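You operate a simulated robot arm through the tools that you are given. There is no shell and no other tool. Be economical: measure what you need, move in short steps, check, and stop when the job is done.

Carry out the task below with a simulated two-armed robot. There is one attempt and no reset: what you move stays moved.

JOB
Take the cap off the orange-cap juice bottle and lay it down on the top of the left unit. Press the white button of the label box two times. Take the oat bag and put it on the low shelf under the capper. Push the cabinet door shut. Put the tofu green pack from the top of the right unit on the free top of the fruit bench and the beans green pack on the top of the left unit. Put the steel jug on the cooler end of the filling bench away on the worktop over the washer. Turn the tank dial to 5. Any order will do. Set down upright: steel jug.

Only the result counts: the job must be done as asked and must still hold three seconds after the hand-in. Knocking over, shifting, dropping, spilling or breaking anything else fails it. A push-on lid holds only when it is set on centred and level and pressed home; a screw cap is set on level and turned clockwise until tight.

ROBOT AND FRAMES
Two 7-joint arms with fingered hands on one trunk, on a base that drives. Base frame: it is fixed to the floor where the robot stands at the start and does not move with it; the origin is under the middle of the robot, x ahead of it, y to its left, z up; the surface under the hand at the start is at about z = 0.709. Readings come in m, degrees, newtons and seconds.
The left shoulder is at the start at [0.073, 0.155, 1.084], the right one opposite. With the tool pointing down near the work surface each hand reaches from about 0.4 to 0.86 m from the robot's upright axis, wherever it stands, measured 20 degrees to its own side. Places, roughly: cabinet door [1.3, -0.5, 0.4]; free top of the fruit bench [4.3, -1.3, 0.8]; green pack [1.75, 0, 0.75]; low shelf under the capper [0.1, -3.8, 0.2]; oat bag [0.5, -3.75, 0.75]; orange-cap juice bottle [0.5, 0, 0.75]; steel jug (11x8x10 cm) [1.2, -3.7, 0.8]; tank dial [0.8, -3.8, 1]; top of the left unit [0.7, 0, 0.7]; white button of the label box [0, -3.8, 0.9]; worktop over the washer (23x31 cm) [-1.72, -1.8, 0.9]. Payload 4 kg a hand.
The tool frame of a hand sits at the grasp point between the pads (the TCP): z along the fingers, y along the line on which they close. The tips reach 0.03 m beyond it. The gripper opens to 0.104 m. The gripper's body begins 0.035 m behind the TCP. The gripper is a hand of 3 fingers: y runs from the thumb to the fingers, the wrist lies at [-0.015, -0.104, -0.178] in the tool frame, and closing takes about 1.5 s.
Orientation is that of the tool frame in the base frame, as a unit quaternion [x, y, z, w]. With the fingers straight down and the wrist toward the robot, the tool's x, y and z point along [0, 1, 0], [1, 0, 0] and [0, 0, -1] of the base frame.

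CONTROLS
- The arms move only by the tool arm_command. It takes "left_plan", "right_plan" or both (then of equal length, played together; a hand with none holds still); each is a list of rows, each a list of 7 numbers: the shift along the tool's x, y, z in m, then the turn, a rotation vector about the tool's x, y, z in degrees, then the finger opening in m, from 0 to 0.104. In form: [[dx, dy, dz, rx, ry, rz, hand], ...]. A call has 1 to 10 rows; each row shifts and turns the commanded pose from where the row before left it, along the tool's axes as they then stand. Each row takes 0.2 s and may step no farther than 0.05 m and 8.6 degrees from the row before; otherwise, or with a gripper value out of range, the whole call is refused. A pose out of reach is approached as far as the arm can. The call stops where the force on the tool passes 40 N (or 10 N more than at its start, if that is more) or the arm is blocked; 0.2 s more then pass. The fingers move at their own pace (about 0.153 m/s each) and stop on an object; they squeeze with about 27 N. The grip force told is the motor's: it shows also when the fingers shut on nothing. Time passes only in rows, and 0.2 s behind the last, so rows that do not move let the fingers close. It gives the time, the measured TCP pose, the force on the tool (base axes), the opening and the grip force at its end, in the units of the frame above (readings bear some noise), with the torque about the TCP (base axes, N m) and any sound that the robot's microphone picked up.
- Cameras (640 x 400 px; columns grow to the right, rows downward): "scene" is now at [0.1373, -0.0146, 1.3051]; the picture's right is [-0.16, -0.99, 0.00], its down [-0.62, 0.10, -0.78] and it looks along [0.76, -0.12, -0.63] (base axes); focal length 276 px, centre (320, 200). "left" rides on the left gripper at [-0.064, -0.094, -0.117] in its tool frame; the picture's right is [-0.72, -0.33, 0.61], its down [0.64, -0.65, 0.40] and it looks along [0.27, 0.68, 0.68] (tool axes); focal length 238 px, centre (320, 200). "right" rides on the right gripper at [0.064, -0.094, -0.117] in its tool frame; the picture's right is [-0.72, 0.33, -0.61], its down [-0.64, -0.65, 0.40] and it looks along [-0.27, 0.68, 0.68] (tool axes); focal length 238 px, centre (320, 200). There is no depth. A picture from a camera that has moved, and an enlarged one, comes with that camera's place and axes in the base frame and with its lens.
- grab_frame(camera): a new picture of that camera. No time passes.
- lift_body(by): slides the trunk up (or, below 0, down) by that many m; the arms and the scene camera ride with it, the base frame stays. It gives what a move gives, with no picture.
- drive_base(legs): drives the robot by 1 to 6 legs, each [ahead, left, turn to the left] in m, m and degrees, along the robot's own axes; the way and the turn of a leg run together, so that a leg with both is an arc; at most 1.5 m and 180 degrees a leg. The arms and the cameras ride along, it lands a little off, and it stops where it bumps. It gives what a move gives.
- hand_shape(shape, hand): the hand has 3 fingers and takes this shape, open, in about a second: jaw (thumb against the fingers, like two jaws); tri (thumb and two fingers); tip (a fingertip pinch); poke (one finger out to press); point (the index stretched); flat (the hand flat); cup (the hand cupped); fist (a fist). The gripper value then closes the fingers along that shape, each until it touches; the sizes above hold for jaw. It gives what a move gives, with no picture.
- aim_head(pan, tilt): turns the head with the scene camera to pan (to the left, within 86 degrees either way) and tilt (down, from -29 to 69), counted from straight ahead of the robot. It gives what a move gives.
- enlarge(camera, box): a new picture of the part [left, top, right, bottom] of that camera's present view, enlarged. No time passes.
- hand_in(): hands the job in; it is judged then, once.

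Go step by step. Nothing tells you exact positions but the pictures and the camera data: compare them with the known pose of the tool, close in by small moves and look again before you grip or let go. The budget is 186 turns and 154 pictures, counting those below and the enlarged ones. Unless the task says otherwise, let go and move clear before handing in, and close with one line.

The tools are called after ">>>" as name(argument=value, ...) on one line, values as JSON. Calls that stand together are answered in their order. arm_command: Moves the arms, as the interface text tells. Its arguments: {"type":"object","properties":{"left_plan":{"type":"array","items":{"type":"array","items":{"type":"number"}}},"right_plan":{"type":"array","items":{"type":"array","items":{"type":"number"}}}},"required":[]} The other tools are called the same way: lift_body (by) slides the trunk up or down; hand_shape (shape, hand) gives the hand a shape; drive_base (legs) drives the base; aim_head (pan, tilt) turns the head that bears the scene camera; grab_frame (camera) takes a picture; enlarge (camera, box) takes an enlarged picture of a part of a camera's view; hand_in () hands the job in.

At the start:

```text
clock: 0.0
left_tcp_pos: [0.5814, 0.1916, 1.0371]
left_tcp_rot: [0.707, 0.707, -0.001, -0.001]
left_ft_force: [0.2, 0.1, 0.7]
left_wrist_torque: [-0.01, 0.0, 0.0]
left_opening: 0.1035
left_finger_force: 0.1
left_shape: jaw
right_tcp_pos: [0.5066, -0.2638, 1.0738]
right_tcp_rot: [0.707, 0.707, 0.0, 0.0]
right_ft_force: [0.0, -0.4, 0.5]
right_wrist_torque: [0.01, 0.04, -0.01]
right_opening: 0.104
right_finger_force: 0.2
right_shape: jaw
trunk travel left (down, up): [-0.5, 0.44]
robot x, y, heading: [0.0008, -0.0024, 0.2]
head pan, tilt: [-9.3, 39.1]
```

scene: 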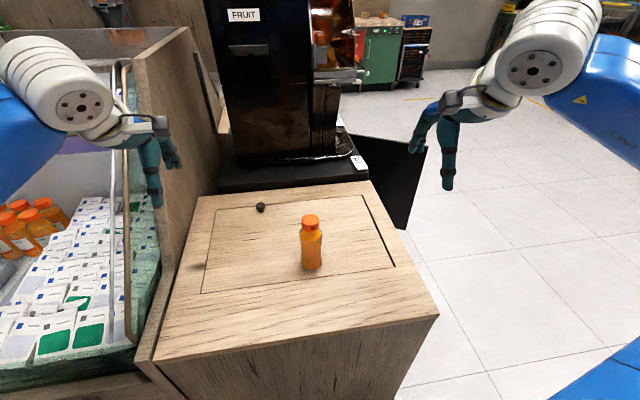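
right: 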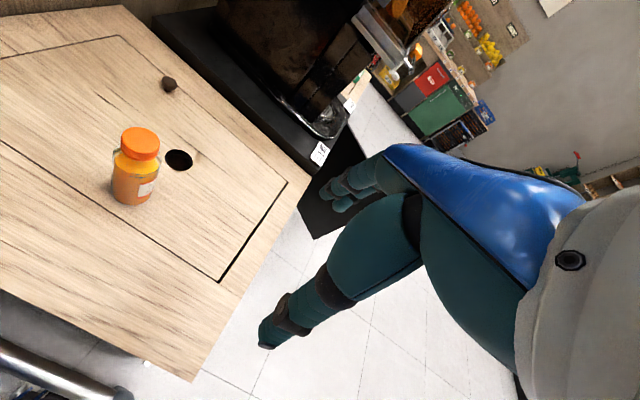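
left: 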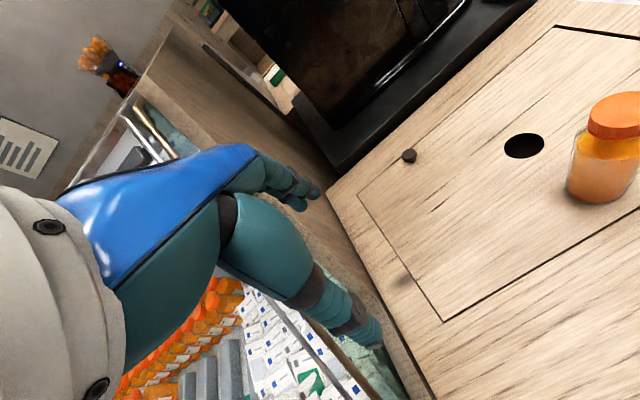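

The bottle stands at about (0.60, -0.06) with its cap top near z 0.87. I'll turn the left hand horizontal to hold the body.

>>> arm_command(left_plan=[[0, 0, 0, 0, -8.5, 0, 0.104], [0, 0, 0, 0, -8.5, 0, 0.104], [0, 0, 0, 0, -8.5, 0, 0.104], [0, 0, 0, 0, -8.5, 0, 0.104], [0, 0, 0, 0, -8.5, 0, 0.104], [0, 0, 0, 0, -8.5, 0, 0.104], [0, 0, 0, 0, -8.5, 0, 0.104], [0, 0, 0, 0, -8.5, 0, 0.104], [0, 0, 0, 0, -8.5, 0, 0.104], [0, 0, 0, 0, -8.5, 0, 0.104]])

>>> arm_command(left_plan=[[0, 0, 0, 0, -5, 0, 0.104], [0, 0, 0, -7.5, 0, 0, 0.104], [0, 0, 0, -7.5, 0, 0, 0.104], [0, 0, 0, -7.5, 0, 0, 0.104], [0, 0, 0, -7.5, 0, 0, 0.104], [0, 0, 0, -7.5, 0, 0, 0.104], [0, 0, 0, -7.5, 0, 0, 0.104]])

>>> enlarge(camera="scene", box=[180, 160, 420, 310])

```text
clock: 2.2
left_tcp_pos: [0.5782, 0.1908, 1.0392]
left_tcp_rot: [0.521, 0.521, -0.477, 0.479]
left_ft_force: [0.3, -0.1, 0.8]
left_wrist_torque: [-0.02, -0.01, 0.02]
left_opening: 0.1036
left_finger_force: 0.0
left_shape: jaw
right_tcp_pos: [0.5039, -0.2638, 1.0759]
right_tcp_rot: [0.707, 0.707, 0.0, 0.0]
right_ft_force: [-0.5, -0.8, -0.1]
right_wrist_torque: [-0.02, 0.03, 0.01]
right_opening: 0.1035
right_finger_force: 0.1
right_shape: jaw
trunk travel left (down, up): [-0.5, 0.44]
robot x, y, heading: [-0.0025, 0.0016, 0.4]
head pan, tilt: [-9.3, 39.1]
```

```text
clock: 3.8
left_tcp_pos: [0.5779, 0.1898, 1.0402]
left_tcp_rot: [0.271, 0.653, -0.269, 0.654]
left_ft_force: [0.7, 0.1, 0.5]
left_wrist_torque: [-0.03, -0.05, 0.03]
left_opening: 0.1039
left_finger_force: 0.1
left_shape: jaw
right_tcp_pos: [0.5049, -0.2666, 1.0748]
right_tcp_rot: [0.707, 0.707, 0.001, -0.001]
right_ft_force: [0.0, -1.1, -0.4]
right_wrist_torque: [-0.02, -0.01, 0.05]
right_opening: 0.1035
right_finger_force: 0.1
right_shape: jaw
trunk travel left (down, up): [-0.5, 0.44]
robot x, y, heading: [-0.0003, 0.0031, 0.1]
head pan, tilt: [-9.3, 39.1]
```

```text
2.67 times, centred on (300, 235) of scene
camera zoom: at [0.1366, -0.0171, 1.3052], right [-0.16, -0.99, 0.0], down [-0.62, 0.1, -0.78], along [0.77, -0.12, -0.63], focal length 736 px, centre (373, 107)
```

zoom: 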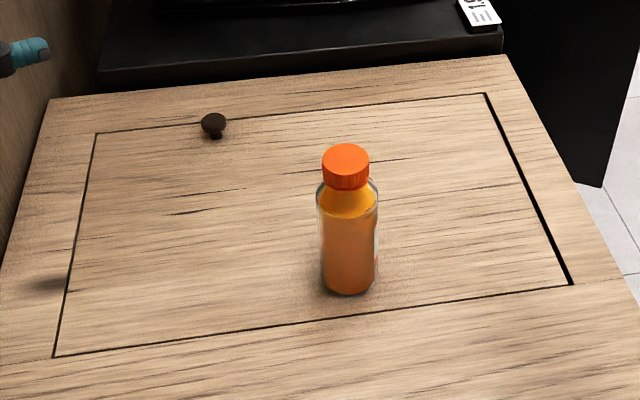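

The bottle is confirmed, so the left hand goes down to a pre-grasp beside it.

>>> arm_command(left_plan=[[0.034, -0.0204, 0.0092, 0, 0, 0, 0.104], [0.034, -0.0204, 0.0092, 0, 0, 0, 0.104], [0.034, -0.0204, 0.0092, 0, 0, 0, 0.104], [0.034, -0.0204, 0.0092, 0, 0, 0, 0.104], [0.034, -0.0204, 0.0092, 0, 0, 0, 0.104], [0.034, -0.0204, 0.0092, 0, 0, 0, 0.104], [0.034, -0.0204, 0.0092, 0, 0, 0, 0.104], [0.034, -0.0204, 0.0092, 0, 0, 0, 0.104]])

>>> grab_frame(camera="scene")

>>> grab_frame(camera="left")

```text
clock: 5.8
left_tcp_pos: [0.5188, 0.0652, 0.7559]
left_tcp_rot: [0.303, 0.662, -0.227, 0.647]
left_ft_force: [0.4, -0.5, 0.3]
left_wrist_torque: [0.02, 0.01, -0.02]
left_opening: 0.1037
left_finger_force: 0.1
left_shape: jaw
right_tcp_pos: [0.5045, -0.2641, 1.0734]
right_tcp_rot: [0.707, 0.707, 0.0, -0.001]
right_ft_force: [-0.9, 0.4, -0.9]
right_wrist_torque: [0.03, -0.01, 0.0]
right_opening: 0.1036
right_finger_force: 0.0
right_shape: jaw
trunk travel left (down, up): [-0.5, 0.44]
robot x, y, heading: [0.0016, -0.0015, 0.1]
head pan, tilt: [-9.3, 39.1]
stopped in row 8 (left hand): the arm was blocked; the commanded pose is now the measured one
```

```text
149 pictures are left
camera scene: at [0.1362, -0.0159, 1.3036], right [-0.16, -0.99, 0.0], down [-0.62, 0.1, -0.78], along [0.77, -0.12, -0.63], focal length 276 px, centre (320, 200)
```

scene: 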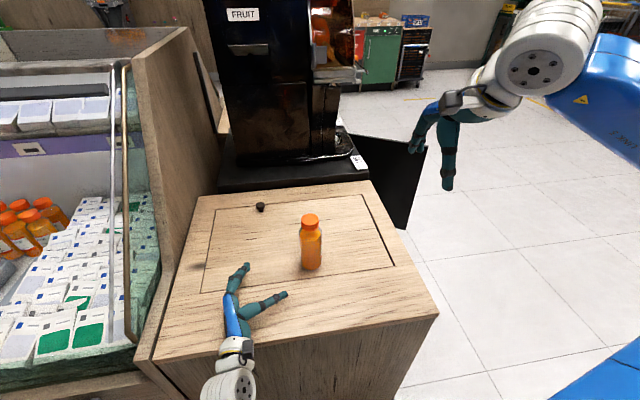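

```text
148 pictures are left
camera left: at [0.3685, 0.0717, 0.8177], right [0.2, -0.73, 0.65], down [-0.15, -0.68, -0.72], along [0.97, 0.05, -0.25], focal length 238 px, centre (320, 200)
```

left: 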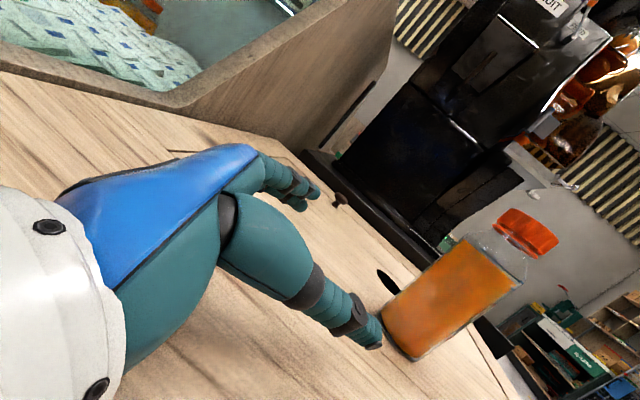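

The arm got blocked because it is too close in. I'll raise the hand a little, back the base up and try again.

>>> arm_command(left_plan=[[-0.03, 0, 0, 0, 0, 0, 0.104], [-0.03, 0, 0, 0, 0, 0, 0.104]])

>>> drive_base(legs=[[-0.14, 0, 0]])

```text
clock: 6.4
left_tcp_pos: [0.5149, 0.071, 0.8051]
left_tcp_rot: [0.349, 0.664, -0.203, 0.629]
left_ft_force: [-0.6, 0.0, -0.9]
left_wrist_torque: [-0.02, 0.03, -0.01]
left_opening: 0.1038
left_finger_force: 0.1
left_shape: jaw
right_tcp_pos: [0.503, -0.2645, 1.0759]
right_tcp_rot: [0.707, 0.707, 0.001, 0.001]
right_ft_force: [-0.6, -0.2, -0.3]
right_wrist_torque: [0.01, 0.02, -0.02]
right_opening: 0.1034
right_finger_force: 0.0
right_shape: jaw
trunk travel left (down, up): [-0.5, 0.44]
robot x, y, heading: [-0.0012, -0.0016, 0.1]
head pan, tilt: [-9.3, 39.1]
```

```text
clock: 7.7
left_tcp_pos: [0.3698, 0.0751, 0.8]
left_tcp_rot: [0.348, 0.669, -0.203, 0.625]
left_ft_force: [-0.3, 0.4, -0.3]
left_wrist_torque: [0.02, 0.01, -0.01]
left_opening: 0.1038
left_finger_force: 0.1
left_shape: jaw
right_tcp_pos: [0.3643, -0.2613, 1.075]
right_tcp_rot: [0.704, 0.71, 0.0, 0.0]
right_ft_force: [-0.4, -0.7, -0.2]
right_wrist_torque: [0.0, -0.01, -0.04]
right_opening: 0.1034
right_finger_force: 0.1
right_shape: jaw
trunk travel left (down, up): [-0.5, 0.44]
robot x, y, heading: [-0.1427, 0.0005, 0.5]
head pan, tilt: [-9.3, 39.1]
```

Next I level the hand and move in to the pre-grasp.

>>> arm_command(left_plan=[[0, 0, 0, 0, 0, -4.8, 0.104], [0, 0, 0, 0, 0, -4.7, 0.104], [0.002, 0.017, 0.034, 0, 0, 0, 0.104], [0.002, 0.017, 0.034, 0, 0, 0, 0.104], [0.002, 0.017, 0.034, 0, 0, 0, 0.104], [0.002, 0.017, 0.034, 0, 0, 0, 0.104]])

>>> grab_frame(camera="scene")

>>> grab_frame(camera="left")

```text
clock: 8.5
left_tcp_pos: [0.3671, 0.0894, 0.7593]
left_tcp_rot: [0.351, 0.715, -0.223, 0.563]
left_ft_force: [0.3, -0.3, -1.3]
left_wrist_torque: [-0.01, 0.0, 0.02]
left_opening: 0.104
left_finger_force: 0.1
left_shape: jaw
right_tcp_pos: [0.3604, -0.2595, 1.0765]
right_tcp_rot: [0.704, 0.71, 0.001, 0.0]
right_ft_force: [-0.2, -0.8, -0.1]
right_wrist_torque: [0.04, -0.02, 0.01]
right_opening: 0.1037
right_finger_force: 0.0
right_shape: jaw
trunk travel left (down, up): [-0.5, 0.44]
robot x, y, heading: [-0.1445, 0.0004, 0.5]
head pan, tilt: [-9.3, 39.1]
stopped in row 3 (left hand): the arm was blocked; the commanded pose is now the measured one
```

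```text
147 pictures are left
camera scene: at [-0.0067, -0.0151, 1.3052], right [-0.15, -0.99, 0.0], down [-0.62, 0.1, -0.78], along [0.77, -0.12, -0.63], focal length 276 px, centre (320, 200)
```

scene: 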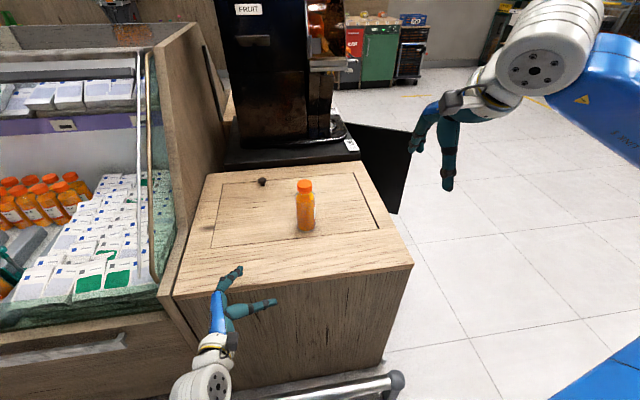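

```text
146 pictures are left
camera left: at [0.2286, 0.0945, 0.8438], right [0.24, -0.83, 0.5], down [-0.31, -0.56, -0.77], along [0.92, 0.03, -0.39], focal length 238 px, centre (320, 200)
```

left: 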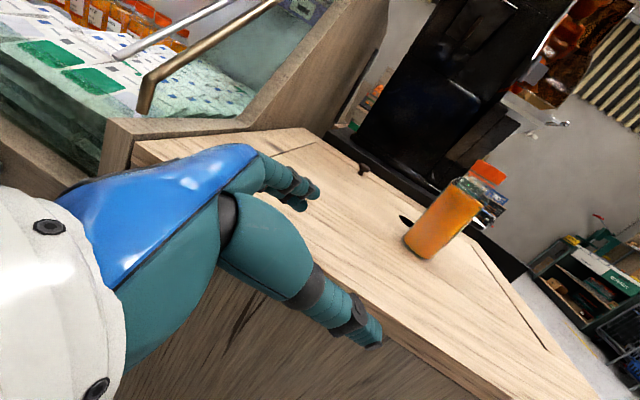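

The joints are cramped near the body. I'll move up and forward, where the arm has room.

>>> arm_command(left_plan=[[-0.03, 0, 0, 0, 0, 0, 0.104], [-0.011, 0.0242, 0.0262, 0, 0, 0, 0.104], [-0.011, 0.0242, 0.0262, 0, 0, 0, 0.104], [-0.011, 0.0242, 0.0262, 0, 0, 0, 0.104], [-0.011, 0.0242, 0.0262, 0, 0, 0, 0.104]])

```text
clock: 9.5
left_tcp_pos: [0.4621, 0.1131, 0.7709]
left_tcp_rot: [0.388, 0.734, -0.173, 0.529]
left_ft_force: [-0.3, -0.3, 0.3]
left_wrist_torque: [0.03, 0.0, 0.06]
left_opening: 0.1037
left_finger_force: 0.0
left_shape: jaw
right_tcp_pos: [0.3608, -0.2606, 1.0752]
right_tcp_rot: [0.705, 0.71, 0.001, -0.001]
right_ft_force: [0.0, 0.2, 0.2]
right_wrist_torque: [0.01, -0.04, 0.02]
right_opening: 0.1038
right_finger_force: 0.0
right_shape: jaw
trunk travel left (down, up): [-0.5, 0.44]
robot x, y, heading: [-0.1438, 0.0002, 0.4]
head pan, tilt: [-9.3, 39.1]
stopped in row 4 (left hand): the arm was blocked; the commanded pose is now the measured one
```

The horizontal pose reaches fine when it is near shoulder height, so I'll lift the hand, level it and then lower the trunk.

>>> arm_command(left_plan=[[-0.041, 0.007, -0.017, 0, 0, 0, 0.104], [-0.041, 0.007, -0.017, 0, 0, 0, 0.104], [-0.041, 0.007, -0.017, 0, 0, 0, 0.104], [-0.041, 0.007, -0.017, 0, 0, 0, 0.104], [-0.041, 0.007, -0.017, 0, 0, 0, 0.104], [-0.041, 0.007, -0.017, 0, 0, 0, 0.104], [0, 0, 0, 0, -7.3, -3, 0.104], [0, 0, 0, 0, -7.3, -3, 0.104], [0, 0, 0, 0, -7.3, -3, 0.104]])

>>> lift_body(by=-0.22)

```text
clock: 10.4
left_tcp_pos: [0.4614, 0.1537, 0.8862]
left_tcp_rot: [0.419, 0.753, -0.113, 0.494]
left_ft_force: [-0.4, 0.1, -0.1]
left_wrist_torque: [0.01, -0.01, 0.01]
left_opening: 0.104
left_finger_force: 0.1
left_shape: jaw
right_tcp_pos: [0.3598, -0.2592, 1.0791]
right_tcp_rot: [0.704, 0.71, 0.001, 0.001]
right_ft_force: [1.3, -0.5, -0.2]
right_wrist_torque: [-0.03, 0.01, 0.0]
right_opening: 0.1037
right_finger_force: 0.1
right_shape: jaw
trunk travel left (down, up): [-0.5, 0.44]
robot x, y, heading: [-0.1415, 0.0004, 0.3]
head pan, tilt: [-9.3, 39.1]
stopped in row 4 (left hand): the arm was blocked; the commanded pose is now the measured one
```

```text
clock: 12.2
left_tcp_pos: [0.4596, 0.154, 0.7152]
left_tcp_rot: [0.416, 0.743, -0.106, 0.514]
left_ft_force: [-5.5, 5.1, 27.4]
left_wrist_torque: [-1.0, 0.0, -0.11]
left_opening: 0.1038
left_finger_force: 0.1
left_shape: jaw
right_tcp_pos: [0.3564, -0.2594, 0.8878]
right_tcp_rot: [0.704, 0.71, 0.002, 0.002]
right_ft_force: [0.6, -0.5, -0.6]
right_wrist_torque: [-0.04, 0.01, 0.02]
right_opening: 0.1039
right_finger_force: 0.0
right_shape: jaw
trunk travel left (down, up): [-0.309, 0.631]
robot x, y, heading: [-0.1402, 0.0022, 0.5]
head pan, tilt: [-9.3, 39.1]
stopped: the force on the tool passed its limit at 46 N (the readings are from after the stop); the commanded pose is now the measured one
```

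The arm stalled and the trunk drop put the hand on the tabletop. I'll raise the trunk again and look before chaining any more moves.

>>> lift_body(by=0.2)

>>> grab_frame(camera="scene")

```text
clock: 14.3
left_tcp_pos: [0.4625, 0.1548, 0.9054]
left_tcp_rot: [0.417, 0.748, -0.108, 0.505]
left_ft_force: [-0.5, -0.1, -1.0]
left_wrist_torque: [0.0, -0.03, 0.03]
left_opening: 0.1037
left_finger_force: 0.0
left_shape: jaw
right_tcp_pos: [0.3602, -0.2602, 1.0864]
right_tcp_rot: [0.704, 0.71, 0.001, 0.001]
right_ft_force: [-0.3, -0.2, 0.8]
right_wrist_torque: [-0.04, -0.01, 0.0]
right_opening: 0.1035
right_finger_force: 0.0
right_shape: jaw
trunk travel left (down, up): [-0.509, 0.431]
robot x, y, heading: [-0.1462, -0.0004, 0.1]
head pan, tilt: [-9.3, 39.1]
```

```text
145 pictures are left
camera scene: at [-0.0061, -0.0149, 1.3142], right [-0.15, -0.99, 0.0], down [-0.62, 0.1, -0.78], along [0.77, -0.12, -0.63], focal length 276 px, centre (320, 200)
```

scene: 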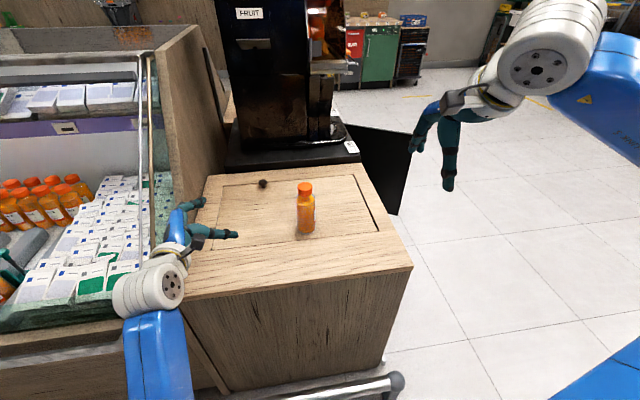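

I'll raise and level the hand in small steps.

>>> arm_command(left_plan=[[-0.039, 0.024, -0.009, 0, 0, 0, 0.104], [-0.039, 0.024, -0.009, 0, 0, 0, 0.104], [-0.039, 0.024, -0.009, 0, 0, 0, 0.104], [0, 0, 0, 0, -7, -3.5, 0.104], [0, 0, 0, 0, -7, -3.5, 0.104], [0, 0, 0, 0, -7, -3.5, 0.104], [0, 0, 0, 0, -7, -3.5, 0.104]])

```text
clock: 16.1
left_tcp_pos: [0.5176, 0.1904, 1.0589]
left_tcp_rot: [0.309, 0.653, -0.208, 0.659]
left_ft_force: [-0.4, 0.3, -0.6]
left_wrist_torque: [0.0, -0.02, 0.05]
left_opening: 0.1037
left_finger_force: 0.1
left_shape: jaw
right_tcp_pos: [0.3583, -0.2588, 1.0878]
right_tcp_rot: [0.704, 0.71, 0.002, 0.002]
right_ft_force: [0.6, 0.6, 0.3]
right_wrist_torque: [-0.02, -0.01, -0.01]
right_opening: 0.104
right_finger_force: 0.0
right_shape: jaw
trunk travel left (down, up): [-0.509, 0.431]
robot x, y, heading: [-0.1471, -0.0026, 0.4]
head pan, tilt: [-9.3, 39.1]
stopped in row 7 (left hand): the arm was blocked; the commanded pose is now the measured one
```

The hand is level at 1.06, so I'll lower the trunk by 0.26.

>>> lift_body(by=-0.26)

>>> grab_frame(camera="scene")

>>> grab_frame(camera="left")

```text
clock: 18.8
left_tcp_pos: [0.5162, 0.1907, 0.7975]
left_tcp_rot: [0.309, 0.653, -0.209, 0.659]
left_ft_force: [0.1, -1.0, 0.4]
left_wrist_torque: [0.0, -0.02, -0.01]
left_opening: 0.1036
left_finger_force: 0.1
left_shape: jaw
right_tcp_pos: [0.3585, -0.2598, 0.8277]
right_tcp_rot: [0.704, 0.71, 0.002, 0.002]
right_ft_force: [-0.4, 0.1, -0.3]
right_wrist_torque: [0.01, 0.0, -0.05]
right_opening: 0.1037
right_finger_force: 0.1
right_shape: jaw
trunk travel left (down, up): [-0.249, 0.691]
robot x, y, heading: [-0.1433, -0.0046, 0.4]
head pan, tilt: [-9.3, 39.1]
```

```text
144 pictures are left
camera scene: at [-0.0065, -0.0144, 1.0543], right [-0.15, -0.99, 0.0], down [-0.62, 0.1, -0.78], along [0.77, -0.12, -0.63], focal length 276 px, centre (320, 200)
```

scene: 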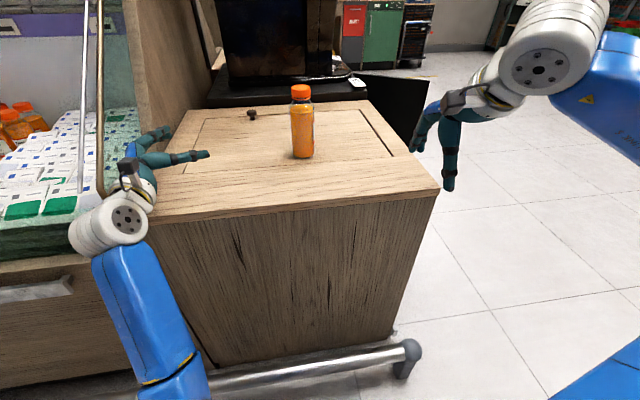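

```text
143 pictures are left
camera left: at [0.3634, 0.1929, 0.8532], right [0.19, -0.75, 0.64], down [-0.11, -0.66, -0.74], along [0.98, 0.07, -0.2], focal length 238 px, centre (320, 200)
```

left: 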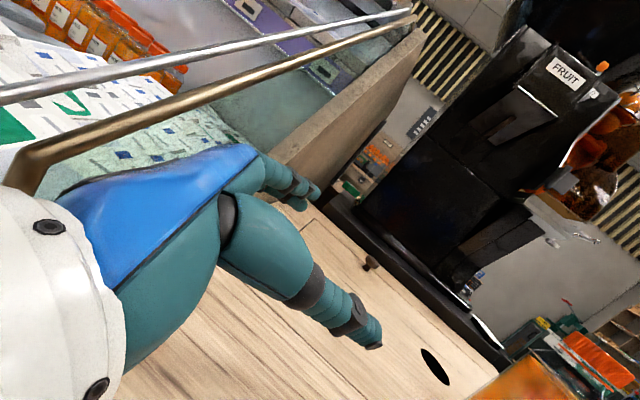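

The hand is free over the table, so I move it to the pre-grasp facing the bottle.

>>> arm_command(left_plan=[[0.0024, -0.032, 0.0296, 0, 0, 0, 0.104], [0.0024, -0.032, 0.0296, 0, 0, 0, 0.104], [0.0024, -0.032, 0.0296, 0, 0, 0, 0.104], [0.0024, -0.032, 0.0296, 0, 0, 0, 0.104]])

>>> grab_frame(camera="scene")

>>> grab_frame(camera="left")

```text
clock: 19.4
left_tcp_pos: [0.5253, 0.165, 0.7987]
left_tcp_rot: [0.341, 0.662, -0.122, 0.656]
left_ft_force: [0.1, 0.2, -0.9]
left_wrist_torque: [0.01, -0.01, -0.01]
left_opening: 0.1038
left_finger_force: 0.1
left_shape: jaw
right_tcp_pos: [0.3569, -0.2586, 0.8285]
right_tcp_rot: [0.704, 0.71, 0.002, 0.003]
right_ft_force: [0.1, -0.8, 0.3]
right_wrist_torque: [0.03, -0.04, 0.0]
right_opening: 0.1038
right_finger_force: 0.0
right_shape: jaw
trunk travel left (down, up): [-0.249, 0.691]
robot x, y, heading: [-0.1414, 0.0014, 0.3]
head pan, tilt: [-9.3, 39.1]
stopped in row 3 (left hand): the arm was blocked; the commanded pose is now the measured one
```

```text
142 pictures are left
camera scene: at [-0.0065, -0.0145, 1.0542], right [-0.15, -0.99, 0.0], down [-0.62, 0.1, -0.78], along [0.77, -0.12, -0.63], focal length 276 px, centre (320, 200)
```

scene: 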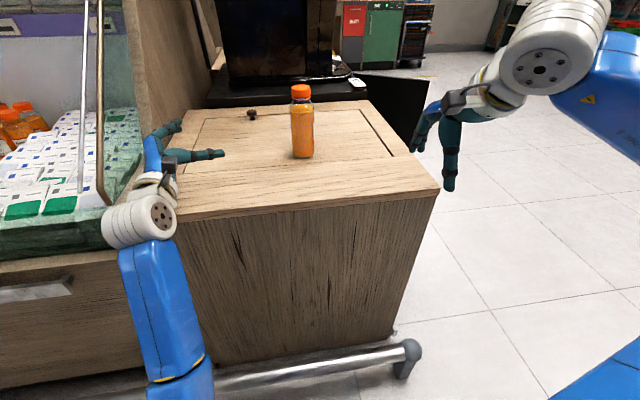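

```text
141 pictures are left
camera left: at [0.3707, 0.1464, 0.8462], right [0.22, -0.82, 0.52], down [-0.02, -0.54, -0.84], along [0.98, 0.17, -0.14], focal length 238 px, centre (320, 200)
```

left: 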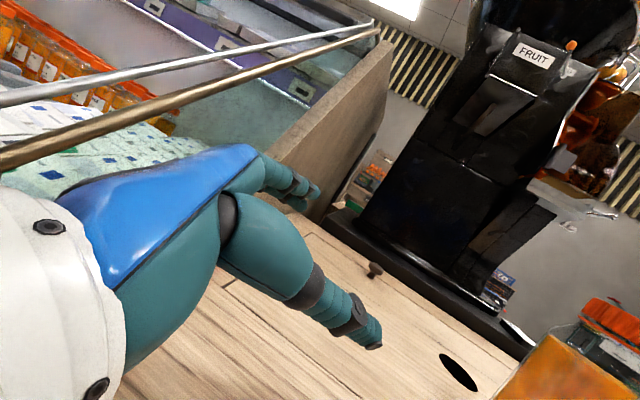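

Pointing sideways jams the wrist. I'll use a grip pitched 45° down from the left, with the fingers closing along x, and raise the trunk again.

>>> lift_body(by=0.24)

>>> arm_command(left_plan=[[0, 0, 0, 6.54, 3.55, 0.98, 0.104], [0, 0, 0, 6.54, 3.55, 0.98, 0.104], [0, 0, 0, 6.54, 3.55, 0.98, 0.104], [0, 0, 0, 6.54, 3.55, 0.98, 0.104], [0, 0, 0, 6.54, 3.55, 0.98, 0.104], [0, 0, 0, 6.54, 3.55, 0.98, 0.104], [0, 0, 0, 6.54, 3.55, 0.98, 0.104], [0, 0, 0, 6.54, 3.55, 0.98, 0.104]])

```text
clock: 21.9
left_tcp_pos: [0.5257, 0.1641, 1.0398]
left_tcp_rot: [0.341, 0.663, -0.122, 0.656]
left_ft_force: [-0.1, -0.5, 0.2]
left_wrist_torque: [-0.02, 0.01, 0.01]
left_opening: 0.1037
left_finger_force: 0.1
left_shape: jaw
right_tcp_pos: [0.3596, -0.2583, 1.068]
right_tcp_rot: [0.704, 0.71, 0.003, 0.002]
right_ft_force: [0.1, 0.4, -0.1]
right_wrist_torque: [0.03, -0.04, 0.0]
right_opening: 0.1036
right_finger_force: 0.0
right_shape: jaw
trunk travel left (down, up): [-0.489, 0.451]
robot x, y, heading: [-0.1407, 0.0007, 0.3]
head pan, tilt: [-9.3, 39.1]
```

```text
clock: 23.7
left_tcp_pos: [0.5256, 0.1636, 1.0396]
left_tcp_rot: [0.654, 0.652, -0.271, 0.271]
left_ft_force: [-0.4, 0.4, -0.1]
left_wrist_torque: [-0.04, 0.0, -0.01]
left_opening: 0.104
left_finger_force: 0.0
left_shape: jaw
right_tcp_pos: [0.3581, -0.2582, 1.0684]
right_tcp_rot: [0.704, 0.71, 0.002, 0.003]
right_ft_force: [-0.2, -0.1, 0.6]
right_wrist_torque: [0.0, -0.03, -0.01]
right_opening: 0.1038
right_finger_force: 0.1
right_shape: jaw
trunk travel left (down, up): [-0.489, 0.451]
robot x, y, heading: [-0.1484, 0.0022, 0.7]
head pan, tilt: [-9.3, 39.1]
```

The orientation is good now. I drive ahead a bit and descend to the pre-grasp on the bottle's line.

>>> drive_base(legs=[[0.078, 0, 0]])

>>> arm_command(left_plan=[[0.006, 0, 0.046, 0, 0, 0, 0.104], [0.006, 0, 0.046, 0, 0, 0, 0.104], [0.006, 0, 0.046, 0, 0, 0, 0.104], [0.006, 0, 0.046, 0, 0, 0, 0.104], [0.006, 0, 0.046, 0, 0, 0, 0.104]])

>>> grab_frame(camera="scene")

>>> grab_frame(camera="left")

```text
clock: 24.8
left_tcp_pos: [0.6008, 0.1637, 1.0398]
left_tcp_rot: [0.654, 0.653, -0.271, 0.271]
left_ft_force: [-0.8, -0.2, 0.4]
left_wrist_torque: [-0.02, -0.02, -0.01]
left_opening: 0.1041
left_finger_force: 0.1
left_shape: jaw
right_tcp_pos: [0.4318, -0.2598, 1.0682]
right_tcp_rot: [0.705, 0.709, 0.002, 0.003]
right_ft_force: [0.4, -0.8, 0.8]
right_wrist_torque: [0.0, 0.03, 0.01]
right_opening: 0.1036
right_finger_force: 0.0
right_shape: jaw
trunk travel left (down, up): [-0.489, 0.451]
robot x, y, heading: [-0.0656, -0.0003, 0.4]
head pan, tilt: [-9.3, 39.1]
```

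```text
clock: 26.0
left_tcp_pos: [0.6035, 0.0249, 0.8541]
left_tcp_rot: [0.653, 0.653, -0.272, 0.272]
left_ft_force: [-1.0, 0.3, 0.2]
left_wrist_torque: [-0.01, 0.02, -0.01]
left_opening: 0.1038
left_finger_force: 0.1
left_shape: jaw
right_tcp_pos: [0.4332, -0.2592, 1.0676]
right_tcp_rot: [0.704, 0.71, 0.002, 0.002]
right_ft_force: [0.0, 1.0, -0.6]
right_wrist_torque: [0.03, 0.01, 0.03]
right_opening: 0.1037
right_finger_force: 0.0
right_shape: jaw
trunk travel left (down, up): [-0.489, 0.451]
robot x, y, heading: [-0.0655, -0.003, 0.4]
head pan, tilt: [-9.3, 39.1]
```

```text
140 pictures are left
camera scene: at [0.0717, -0.0149, 1.2941], right [-0.15, -0.99, 0.0], down [-0.63, 0.1, -0.77], along [0.77, -0.12, -0.63], focal length 276 px, centre (320, 200)
```

scene: 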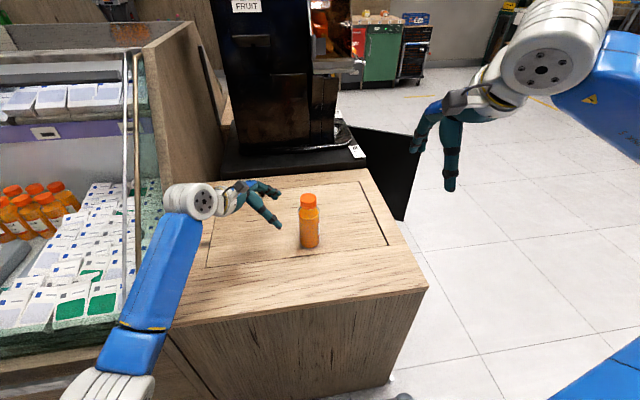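

```text
139 pictures are left
camera left: at [0.5102, 0.0614, 0.9823], right [-0.33, -0.94, 0.08], down [-0.65, 0.17, -0.74], along [0.68, -0.29, -0.67], focal length 238 px, centre (320, 200)
```

left: 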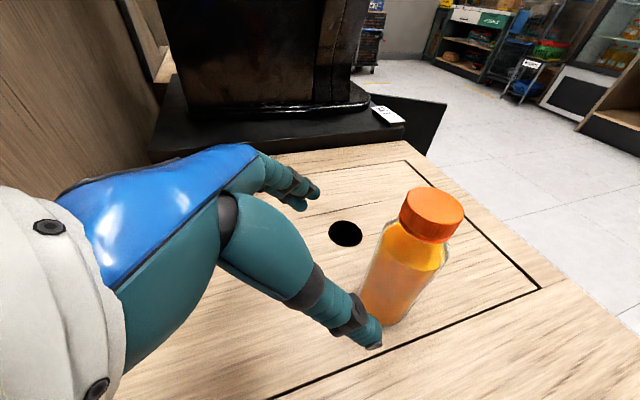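

The bottle centre is at (0.600, -0.064). I advance so the pads sit on the body and the palm stays clear, then check.

>>> arm_command(left_plan=[[0.002, -0.001, 0.033, 0, 0, 0, 0.104], [0.003, -0.001, 0.033, 0, 0, 0, 0.104], [0.003, -0.001, 0.034, 0, 0, 0, 0.104]])

>>> grab_frame(camera="left")

```text
clock: 26.8
left_tcp_pos: [0.6001, -0.0415, 0.7798]
left_tcp_rot: [0.654, 0.653, -0.27, 0.272]
left_ft_force: [0.8, -0.4, 0.7]
left_wrist_torque: [0.0, 0.02, 0.0]
left_opening: 0.1039
left_finger_force: 0.1
left_shape: jaw
right_tcp_pos: [0.4333, -0.2592, 1.0684]
right_tcp_rot: [0.704, 0.71, 0.003, 0.002]
right_ft_force: [-0.1, -0.3, 1.1]
right_wrist_torque: [0.01, 0.04, 0.03]
right_opening: 0.1036
right_finger_force: 0.1
right_shape: jaw
trunk travel left (down, up): [-0.489, 0.451]
robot x, y, heading: [-0.0645, 0.0025, 0.3]
head pan, tilt: [-9.3, 39.1]
```

```text
138 pictures are left
camera left: at [0.5062, -0.0034, 0.9076], right [-0.33, -0.94, 0.07], down [-0.65, 0.17, -0.74], along [0.68, -0.29, -0.67], focal length 238 px, centre (320, 200)
```

left: 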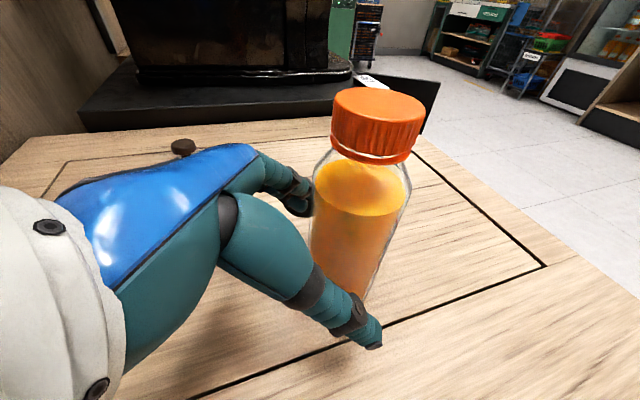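

The fingers straddle the body, so I close the left hand.

>>> arm_command(left_plan=[[0, 0, 0, 0, 0, 0, 0.03], [0, 0, 0, 0, 0, 0, 0.03], [0, 0, 0, 0, 0, 0, 0.03], [0, 0, 0, 0, 0, 0, 0.03], [0, 0, 0, 0, 0, 0, 0.03], [0, 0, 0, 0, 0, 0, 0.03], [0, 0, 0, 0, 0, 0, 0.03]])

>>> grab_frame(camera="left")

>>> enlarge(camera="scene", box=[220, 150, 380, 250])

```text
clock: 28.4
left_tcp_pos: [0.6005, -0.0401, 0.78]
left_tcp_rot: [0.654, 0.652, -0.272, 0.271]
left_ft_force: [1.1, 0.5, 0.1]
left_wrist_torque: [0.03, -0.01, -0.02]
left_opening: 0.0443
left_finger_force: 26.6
left_shape: jaw
right_tcp_pos: [0.4338, -0.2587, 1.069]
right_tcp_rot: [0.705, 0.71, 0.002, 0.003]
right_ft_force: [0.2, 0.1, -0.1]
right_wrist_torque: [-0.02, 0.03, -0.03]
right_opening: 0.1039
right_finger_force: 0.0
right_shape: jaw
trunk travel left (down, up): [-0.489, 0.451]
robot x, y, heading: [-0.0679, -0.0016, 0.1]
head pan, tilt: [-9.3, 39.1]
```

```text
137 pictures are left
camera left: at [0.5062, -0.0028, 0.9078], right [-0.33, -0.94, 0.08], down [-0.65, 0.17, -0.74], along [0.68, -0.29, -0.67], focal length 238 px, centre (320, 200)
```

left: 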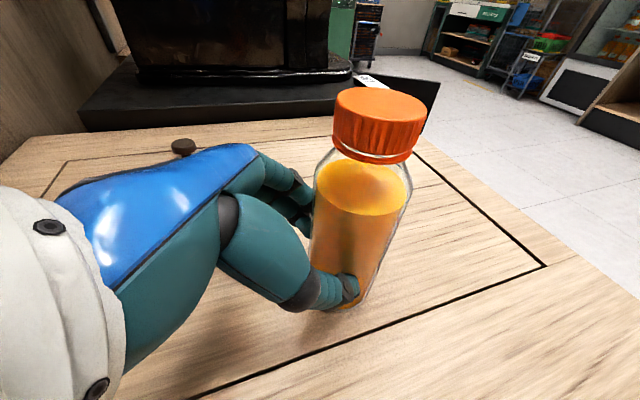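

```text
4.00 times, centred on (300, 200) of scene
camera zoom: at [0.071, -0.0142, 1.2942], right [-0.15, -0.99, 0.0], down [-0.62, 0.1, -0.77], along [0.77, -0.12, -0.63], focal length 1104 px, centre (400, 200)
```

zoom: 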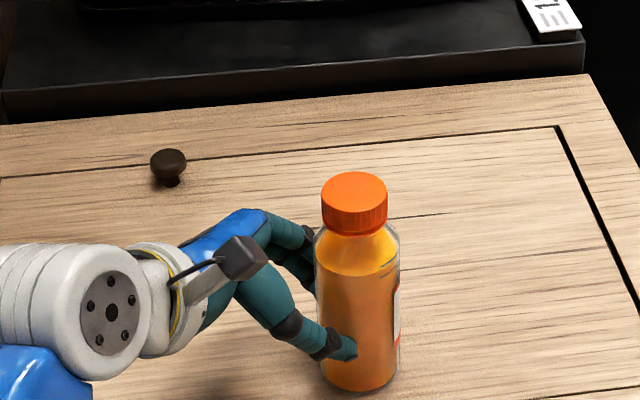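

The bottle is held, with the cap centred near (0.603, -0.068) and z 0.846–0.866. I bring the right hand above it and pre-turn it.

>>> arm_command(right_plan=[[0.0318, 0.0282, 0.0115, 0, 0, 0, 0.08], [0.0318, 0.0282, 0.0115, 0, 0, 0, 0.08], [0.0318, 0.0282, 0.0115, 0, 0, 0, 0.08], [0.0318, 0.0282, 0.0115, 0, 0, 0, 0.08], [0.0318, 0.0282, 0.0115, 0, 0, 0, 0.08], [0.0318, 0.0282, 0.0115, 0, 0, 0, 0.08], [0, 0, 0.01, 0, 0, 8, 0.08], [0, 0, 0.01, 0, 0, 8, 0.08], [0, 0, 0.01, 0, 0, 8, 0.08]])

>>> grab_frame(camera="scene")

>>> grab_frame(camera="right")

```text
clock: 30.4
left_tcp_pos: [0.5998, -0.0405, 0.7804]
left_tcp_rot: [0.653, 0.652, -0.272, 0.272]
left_ft_force: [-1.1, 0.1, -0.6]
left_wrist_torque: [0.03, 0.02, 0.04]
left_opening: 0.044
left_finger_force: 26.9
left_shape: jaw
right_tcp_pos: [0.6009, -0.0641, 0.9716]
right_tcp_rot: [0.837, 0.547, 0.003, 0.003]
right_ft_force: [-0.1, 1.2, 0.4]
right_wrist_torque: [-0.03, 0.0, 0.03]
right_opening: 0.0802
right_finger_force: 0.2
right_shape: jaw
trunk travel left (down, up): [-0.489, 0.451]
robot x, y, heading: [-0.0695, 0.0019, 0.2]
head pan, tilt: [-9.3, 39.1]
```

```text
135 pictures are left
camera scene: at [0.0718, -0.0124, 1.2941], right [-0.15, -0.99, 0.0], down [-0.62, 0.1, -0.77], along [0.77, -0.12, -0.63], focal length 276 px, centre (320, 200)
```

scene: 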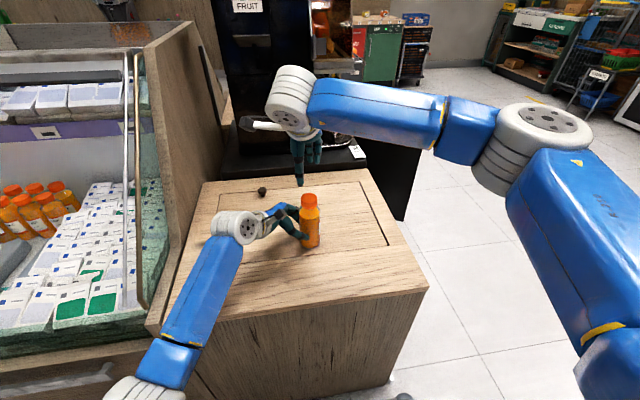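

```text
134 pictures are left
camera right: at [0.5383, 0.0323, 1.0873], right [0.0, -0.79, 0.62], down [-0.85, -0.33, -0.41], along [0.52, -0.52, -0.67], focal length 238 px, centre (320, 200)
```

right: 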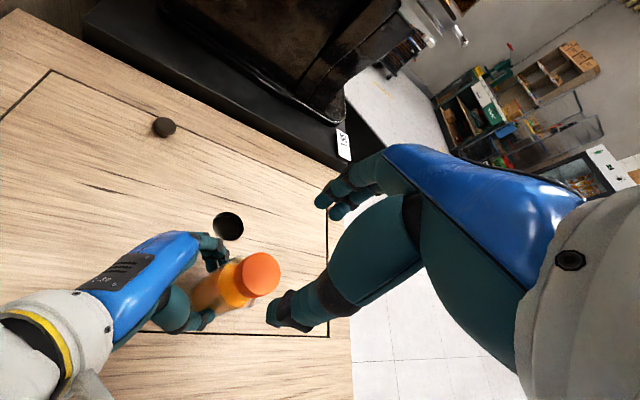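

Aligned to within 3 mm. I descend around the cap and look.

>>> arm_command(right_plan=[[-0.001, 0, 0.031, 0, 0, 0, 0.07], [-0.001, 0, 0.03, 0, 0, 0, 0.07], [-0.001, 0, 0.03, 0, 0, 0, 0.07]])

>>> grab_frame(camera="right")

>>> grab_frame(camera="left")

```text
clock: 31.2
left_tcp_pos: [0.5997, -0.0396, 0.7804]
left_tcp_rot: [0.654, 0.652, -0.271, 0.271]
left_ft_force: [0.2, 0.2, 0.7]
left_wrist_torque: [0.02, 0.03, 0.0]
left_opening: 0.0439
left_finger_force: 26.1
left_shape: jaw
right_tcp_pos: [0.6021, -0.0673, 0.8799]
right_tcp_rot: [0.836, 0.548, 0.002, 0.003]
right_ft_force: [-0.4, -0.1, 0.1]
right_wrist_torque: [-0.01, 0.01, -0.01]
right_opening: 0.0702
right_finger_force: 0.1
right_shape: jaw
trunk travel left (down, up): [-0.489, 0.451]
robot x, y, heading: [-0.0665, -0.0008, 0.2]
head pan, tilt: [-9.3, 39.1]
```

```text
133 pictures are left
camera right: at [0.5388, 0.0289, 0.9953], right [0.01, -0.79, 0.61], down [-0.85, -0.33, -0.41], along [0.52, -0.52, -0.67], focal length 238 px, centre (320, 200)
```

right: 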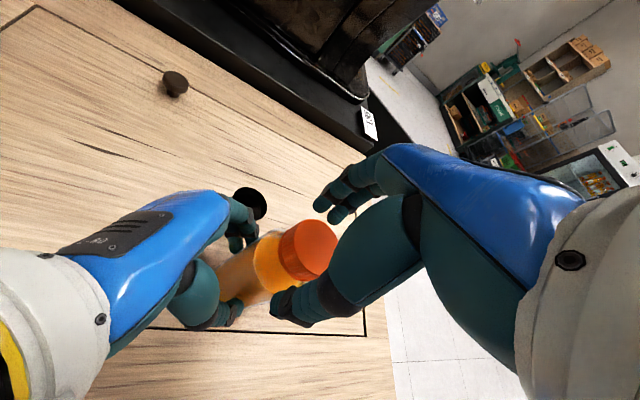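

```text
132 pictures are left
camera left: at [0.5064, -0.0022, 0.9078], right [-0.33, -0.94, 0.08], down [-0.65, 0.17, -0.74], along [0.68, -0.29, -0.67], focal length 238 px, centre (320, 200)
```

left: 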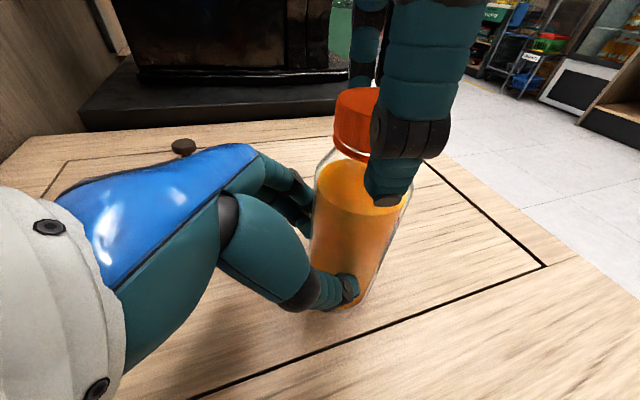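

I raise slightly, centre, and close on the cap.

>>> arm_command(right_plan=[[0.003, 0, -0.006, 0, 0, 0, 0.07], [0, 0, 0, 0, 0, 0, 0.02], [0, 0, 0, 0, 0, 0, 0.02], [0, 0, 0, 0, 0, 0, 0.02], [0, 0, 0, 0, 0, 0, 0.02], [0, 0, 0, 0, 0, 0, 0.02]])

>>> grab_frame(camera="left")

>>> enlarge(camera="scene", box=[220, 150, 380, 250])

```text
clock: 32.6
left_tcp_pos: [0.5997, -0.0393, 0.7798]
left_tcp_rot: [0.654, 0.653, -0.271, 0.271]
left_ft_force: [1.6, -1.2, -0.3]
left_wrist_torque: [-0.04, 0.01, 0.05]
left_opening: 0.0438
left_finger_force: 27.5
left_shape: jaw
right_tcp_pos: [0.603, -0.0651, 0.8852]
right_tcp_rot: [0.837, 0.548, 0.003, 0.002]
right_ft_force: [-2.1, 1.2, -0.3]
right_wrist_torque: [0.03, 0.05, 0.01]
right_opening: 0.0308
right_finger_force: 26.9
right_shape: jaw
trunk travel left (down, up): [-0.489, 0.451]
robot x, y, heading: [-0.0693, 0.0028, 0.1]
head pan, tilt: [-9.3, 39.1]
```

```text
131 pictures are left
camera left: at [0.5063, -0.0022, 0.9079], right [-0.33, -0.94, 0.08], down [-0.65, 0.17, -0.74], along [0.68, -0.29, -0.67], focal length 238 px, centre (320, 200)
```

left: 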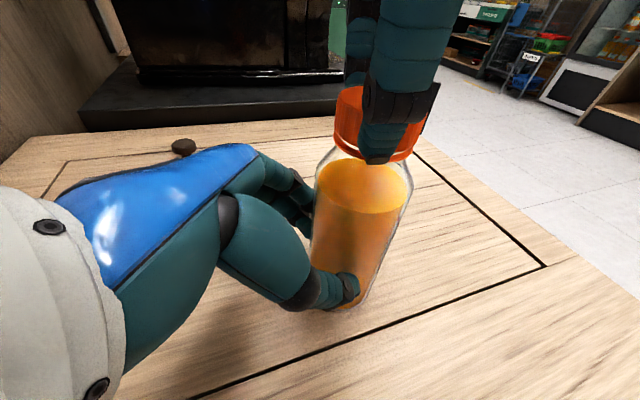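

```text
4.00 times, centred on (300, 200) of scene
camera zoom: at [0.0718, -0.013, 1.2941], right [-0.15, -0.99, 0.0], down [-0.62, 0.1, -0.77], along [0.77, -0.12, -0.63], focal length 1104 px, centre (400, 200)
```

zoom: 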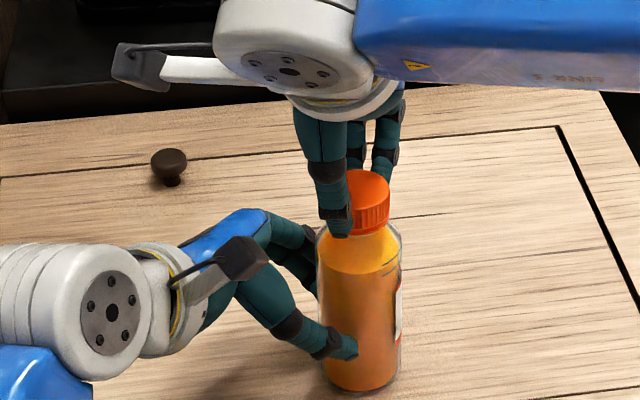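

Gripped the cap. Now I turn it counterclockwise.

>>> arm_command(right_plan=[[0, 0, 0, 0, 0, -8.5, 0.02], [0, 0, 0, 0, 0, -8.5, 0.02], [0, 0, 0, 0, 0, -8.5, 0.02], [0, 0, 0, 0, 0, -8.5, 0.02], [0, 0, 0, 0, 0, -8.5, 0.02], [0, 0, 0, 0, 0, -8.5, 0.02], [0, 0, 0, 0, 0, -8.5, 0.02], [0, 0, 0, 0, 0, -8.5, 0.02], [0, 0, 0, 0, 0, -8.5, 0.02], [0, 0, 0, 0, 0, -8.5, 0.02]])

>>> enlarge(camera="scene", box=[220, 150, 380, 250])

```text
clock: 34.8
left_tcp_pos: [0.6005, -0.0395, 0.7796]
left_tcp_rot: [0.654, 0.652, -0.271, 0.271]
left_ft_force: [3.5, 1.1, 0.4]
left_wrist_torque: [0.04, 0.02, 0.12]
left_opening: 0.0439
left_finger_force: 27.1
left_shape: jaw
right_tcp_pos: [0.602, -0.0659, 0.8844]
right_tcp_rot: [0.387, 0.922, 0.001, 0.005]
right_ft_force: [-2.9, 0.5, 2.8]
right_wrist_torque: [-0.02, 0.11, 0.01]
right_opening: 0.0309
right_finger_force: 26.9
right_shape: jaw
right hand out of reach, approached as far as the arm can: row 9, 10
trunk travel left (down, up): [-0.489, 0.451]
robot x, y, heading: [-0.0658, 0.0001, 0.5]
head pan, tilt: [-9.3, 39.1]
```

```text
4.00 times, centred on (300, 200) of scene
camera zoom: at [0.0712, -0.0134, 1.2942], right [-0.15, -0.99, 0.0], down [-0.62, 0.1, -0.77], along [0.77, -0.12, -0.63], focal length 1104 px, centre (400, 200)
```

zoom: 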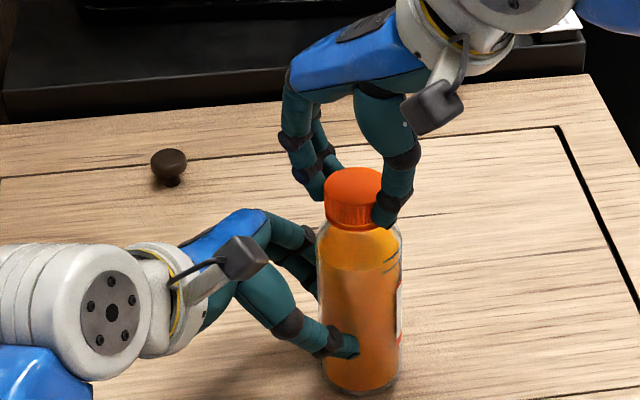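

Turned about 68°, and the wrist limit is reached. I open, lift, rotate back and re-grip.

>>> arm_command(right_plan=[[0, 0, 0, 0, 0, 0, 0.07], [0, 0, 0, 0, 0, 0, 0.07], [0, 0, -0.025, 0, 0, 0, 0.07], [0, 0, 0, 0, 0, 8.5, 0.07], [0, 0, 0, 0, 0, 8.5, 0.07], [0, 0, 0, 0, 0, 8.5, 0.07], [0, 0, 0, 0, 0, 8.5, 0.07], [0, 0, 0, 0, 0, 8.5, 0.07], [0, 0, 0, 0, 0, 8.5, 0.07], [0, 0, 0, 0, 0, 8.5, 0.07]])

>>> arm_command(right_plan=[[0, 0, 0, 0, 0, 8.5, 0.07], [0, 0, 0, 0, 0, 8.5, 0.07], [0, 0, 0, 0, 0, 8.5, 0.07]])

>>> enlarge(camera="scene", box=[220, 150, 380, 250])

```text
clock: 37.0
left_tcp_pos: [0.5998, -0.0397, 0.7804]
left_tcp_rot: [0.653, 0.653, -0.271, 0.272]
left_ft_force: [-0.8, -0.4, 0.6]
left_wrist_torque: [0.0, 0.01, -0.01]
left_opening: 0.0434
left_finger_force: 27.0
left_shape: jaw
right_tcp_pos: [0.6017, -0.0657, 0.9015]
right_tcp_rot: [0.794, 0.607, 0.002, 0.003]
right_ft_force: [0.1, -0.5, -0.4]
right_wrist_torque: [-0.03, -0.03, 0.01]
right_opening: 0.0697
right_finger_force: 0.0
right_shape: jaw
right hand out of reach, approached as far as the arm can: row 3
trunk travel left (down, up): [-0.489, 0.451]
robot x, y, heading: [-0.0679, -0.0037, 0.5]
head pan, tilt: [-9.3, 39.1]
```

```text
clock: 37.8
left_tcp_pos: [0.5992, -0.0401, 0.7802]
left_tcp_rot: [0.654, 0.652, -0.271, 0.272]
left_ft_force: [0.1, -1.2, -0.4]
left_wrist_torque: [0.03, -0.05, 0.02]
left_opening: 0.0435
left_finger_force: 26.5
left_shape: jaw
right_tcp_pos: [0.6016, -0.0663, 0.9024]
right_tcp_rot: [0.909, 0.416, 0.002, 0.002]
right_ft_force: [0.1, -0.6, 0.3]
right_wrist_torque: [-0.03, 0.02, 0.02]
right_opening: 0.0696
right_finger_force: 0.0
right_shape: jaw
trunk travel left (down, up): [-0.489, 0.451]
robot x, y, heading: [-0.0686, -0.0033, 0.6]
head pan, tilt: [-9.3, 39.1]
```

```text
4.00 times, centred on (300, 200) of scene
camera zoom: at [0.0718, -0.0123, 1.2941], right [-0.15, -0.99, 0.0], down [-0.62, 0.1, -0.77], along [0.77, -0.12, -0.63], focal length 1104 px, centre (400, 200)
```

zoom: 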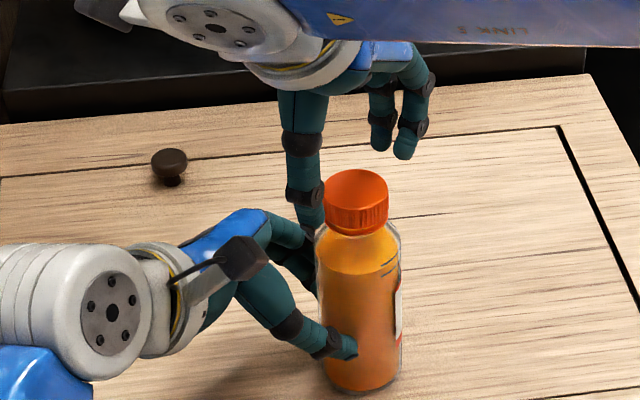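

Re-grip and turn again.

>>> arm_command(right_plan=[[0, 0, 0.017, 0, 0, 0, 0.06], [0, 0, 0, 0, 0, 0, 0.02], [0, 0, 0, 0, 0, 0, 0.02], [0, 0, 0, 0, 0, 0, 0.02], [0, 0, 0, 0, 0, 0, 0.02]])

>>> arm_command(right_plan=[[0, 0, -0.0002, 0, 0, -8.5, 0.02], [0, 0, -0.0002, 0, 0, -8.5, 0.02], [0, 0, -0.0002, 0, 0, -8.5, 0.02], [0, 0, -0.0002, 0, 0, -8.5, 0.02], [0, 0, -0.0002, 0, 0, -8.5, 0.02], [0, 0, -0.0002, 0, 0, -8.5, 0.02], [0, 0, -0.0002, 0, 0, -8.5, 0.02], [0, 0, -0.0002, 0, 0, -8.5, 0.02], [0, 0, -0.0002, 0, 0, -8.5, 0.02]])

>>> enlarge(camera="scene", box=[220, 150, 380, 250])

```text
clock: 39.0
left_tcp_pos: [0.6002, -0.0399, 0.7799]
left_tcp_rot: [0.653, 0.653, -0.272, 0.271]
left_ft_force: [0.8, -1.4, -0.2]
left_wrist_torque: [0.0, -0.01, -0.01]
left_opening: 0.0435
left_finger_force: 26.6
left_shape: jaw
right_tcp_pos: [0.6018, -0.0643, 0.884]
right_tcp_rot: [0.909, 0.417, 0.003, 0.002]
right_ft_force: [-0.1, 1.0, -0.9]
right_wrist_torque: [0.0, 0.01, 0.03]
right_opening: 0.0321
right_finger_force: 27.0
right_shape: jaw
trunk travel left (down, up): [-0.489, 0.451]
robot x, y, heading: [-0.0644, 0.0007, 0.2]
head pan, tilt: [-9.3, 39.1]
```

```text
clock: 41.0
left_tcp_pos: [0.6005, -0.04, 0.7804]
left_tcp_rot: [0.653, 0.653, -0.271, 0.272]
left_ft_force: [2.5, 1.6, 1.3]
left_wrist_torque: [0.03, 0.01, 0.15]
left_opening: 0.0434
left_finger_force: 27.5
left_shape: jaw
right_tcp_pos: [0.6016, -0.067, 0.8873]
right_tcp_rot: [0.454, 0.891, 0.002, 0.004]
right_ft_force: [-2.1, -0.3, 0.4]
right_wrist_torque: [-0.06, 0.12, -0.03]
right_opening: 0.0319
right_finger_force: 27.5
right_shape: jaw
trunk travel left (down, up): [-0.489, 0.451]
robot x, y, heading: [-0.0647, -0.0009, 0.3]
head pan, tilt: [-9.3, 39.1]
```

```text
4.00 times, centred on (300, 200) of scene
camera zoom: at [0.0717, -0.0137, 1.2941], right [-0.15, -0.99, 0.0], down [-0.62, 0.1, -0.77], along [0.77, -0.12, -0.63], focal length 1104 px, centre (400, 200)
```

zoom: 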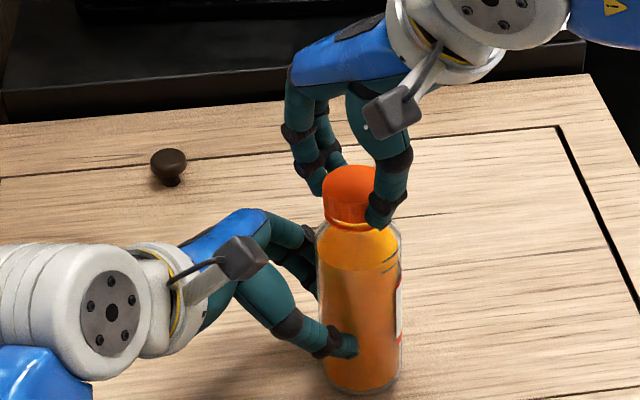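

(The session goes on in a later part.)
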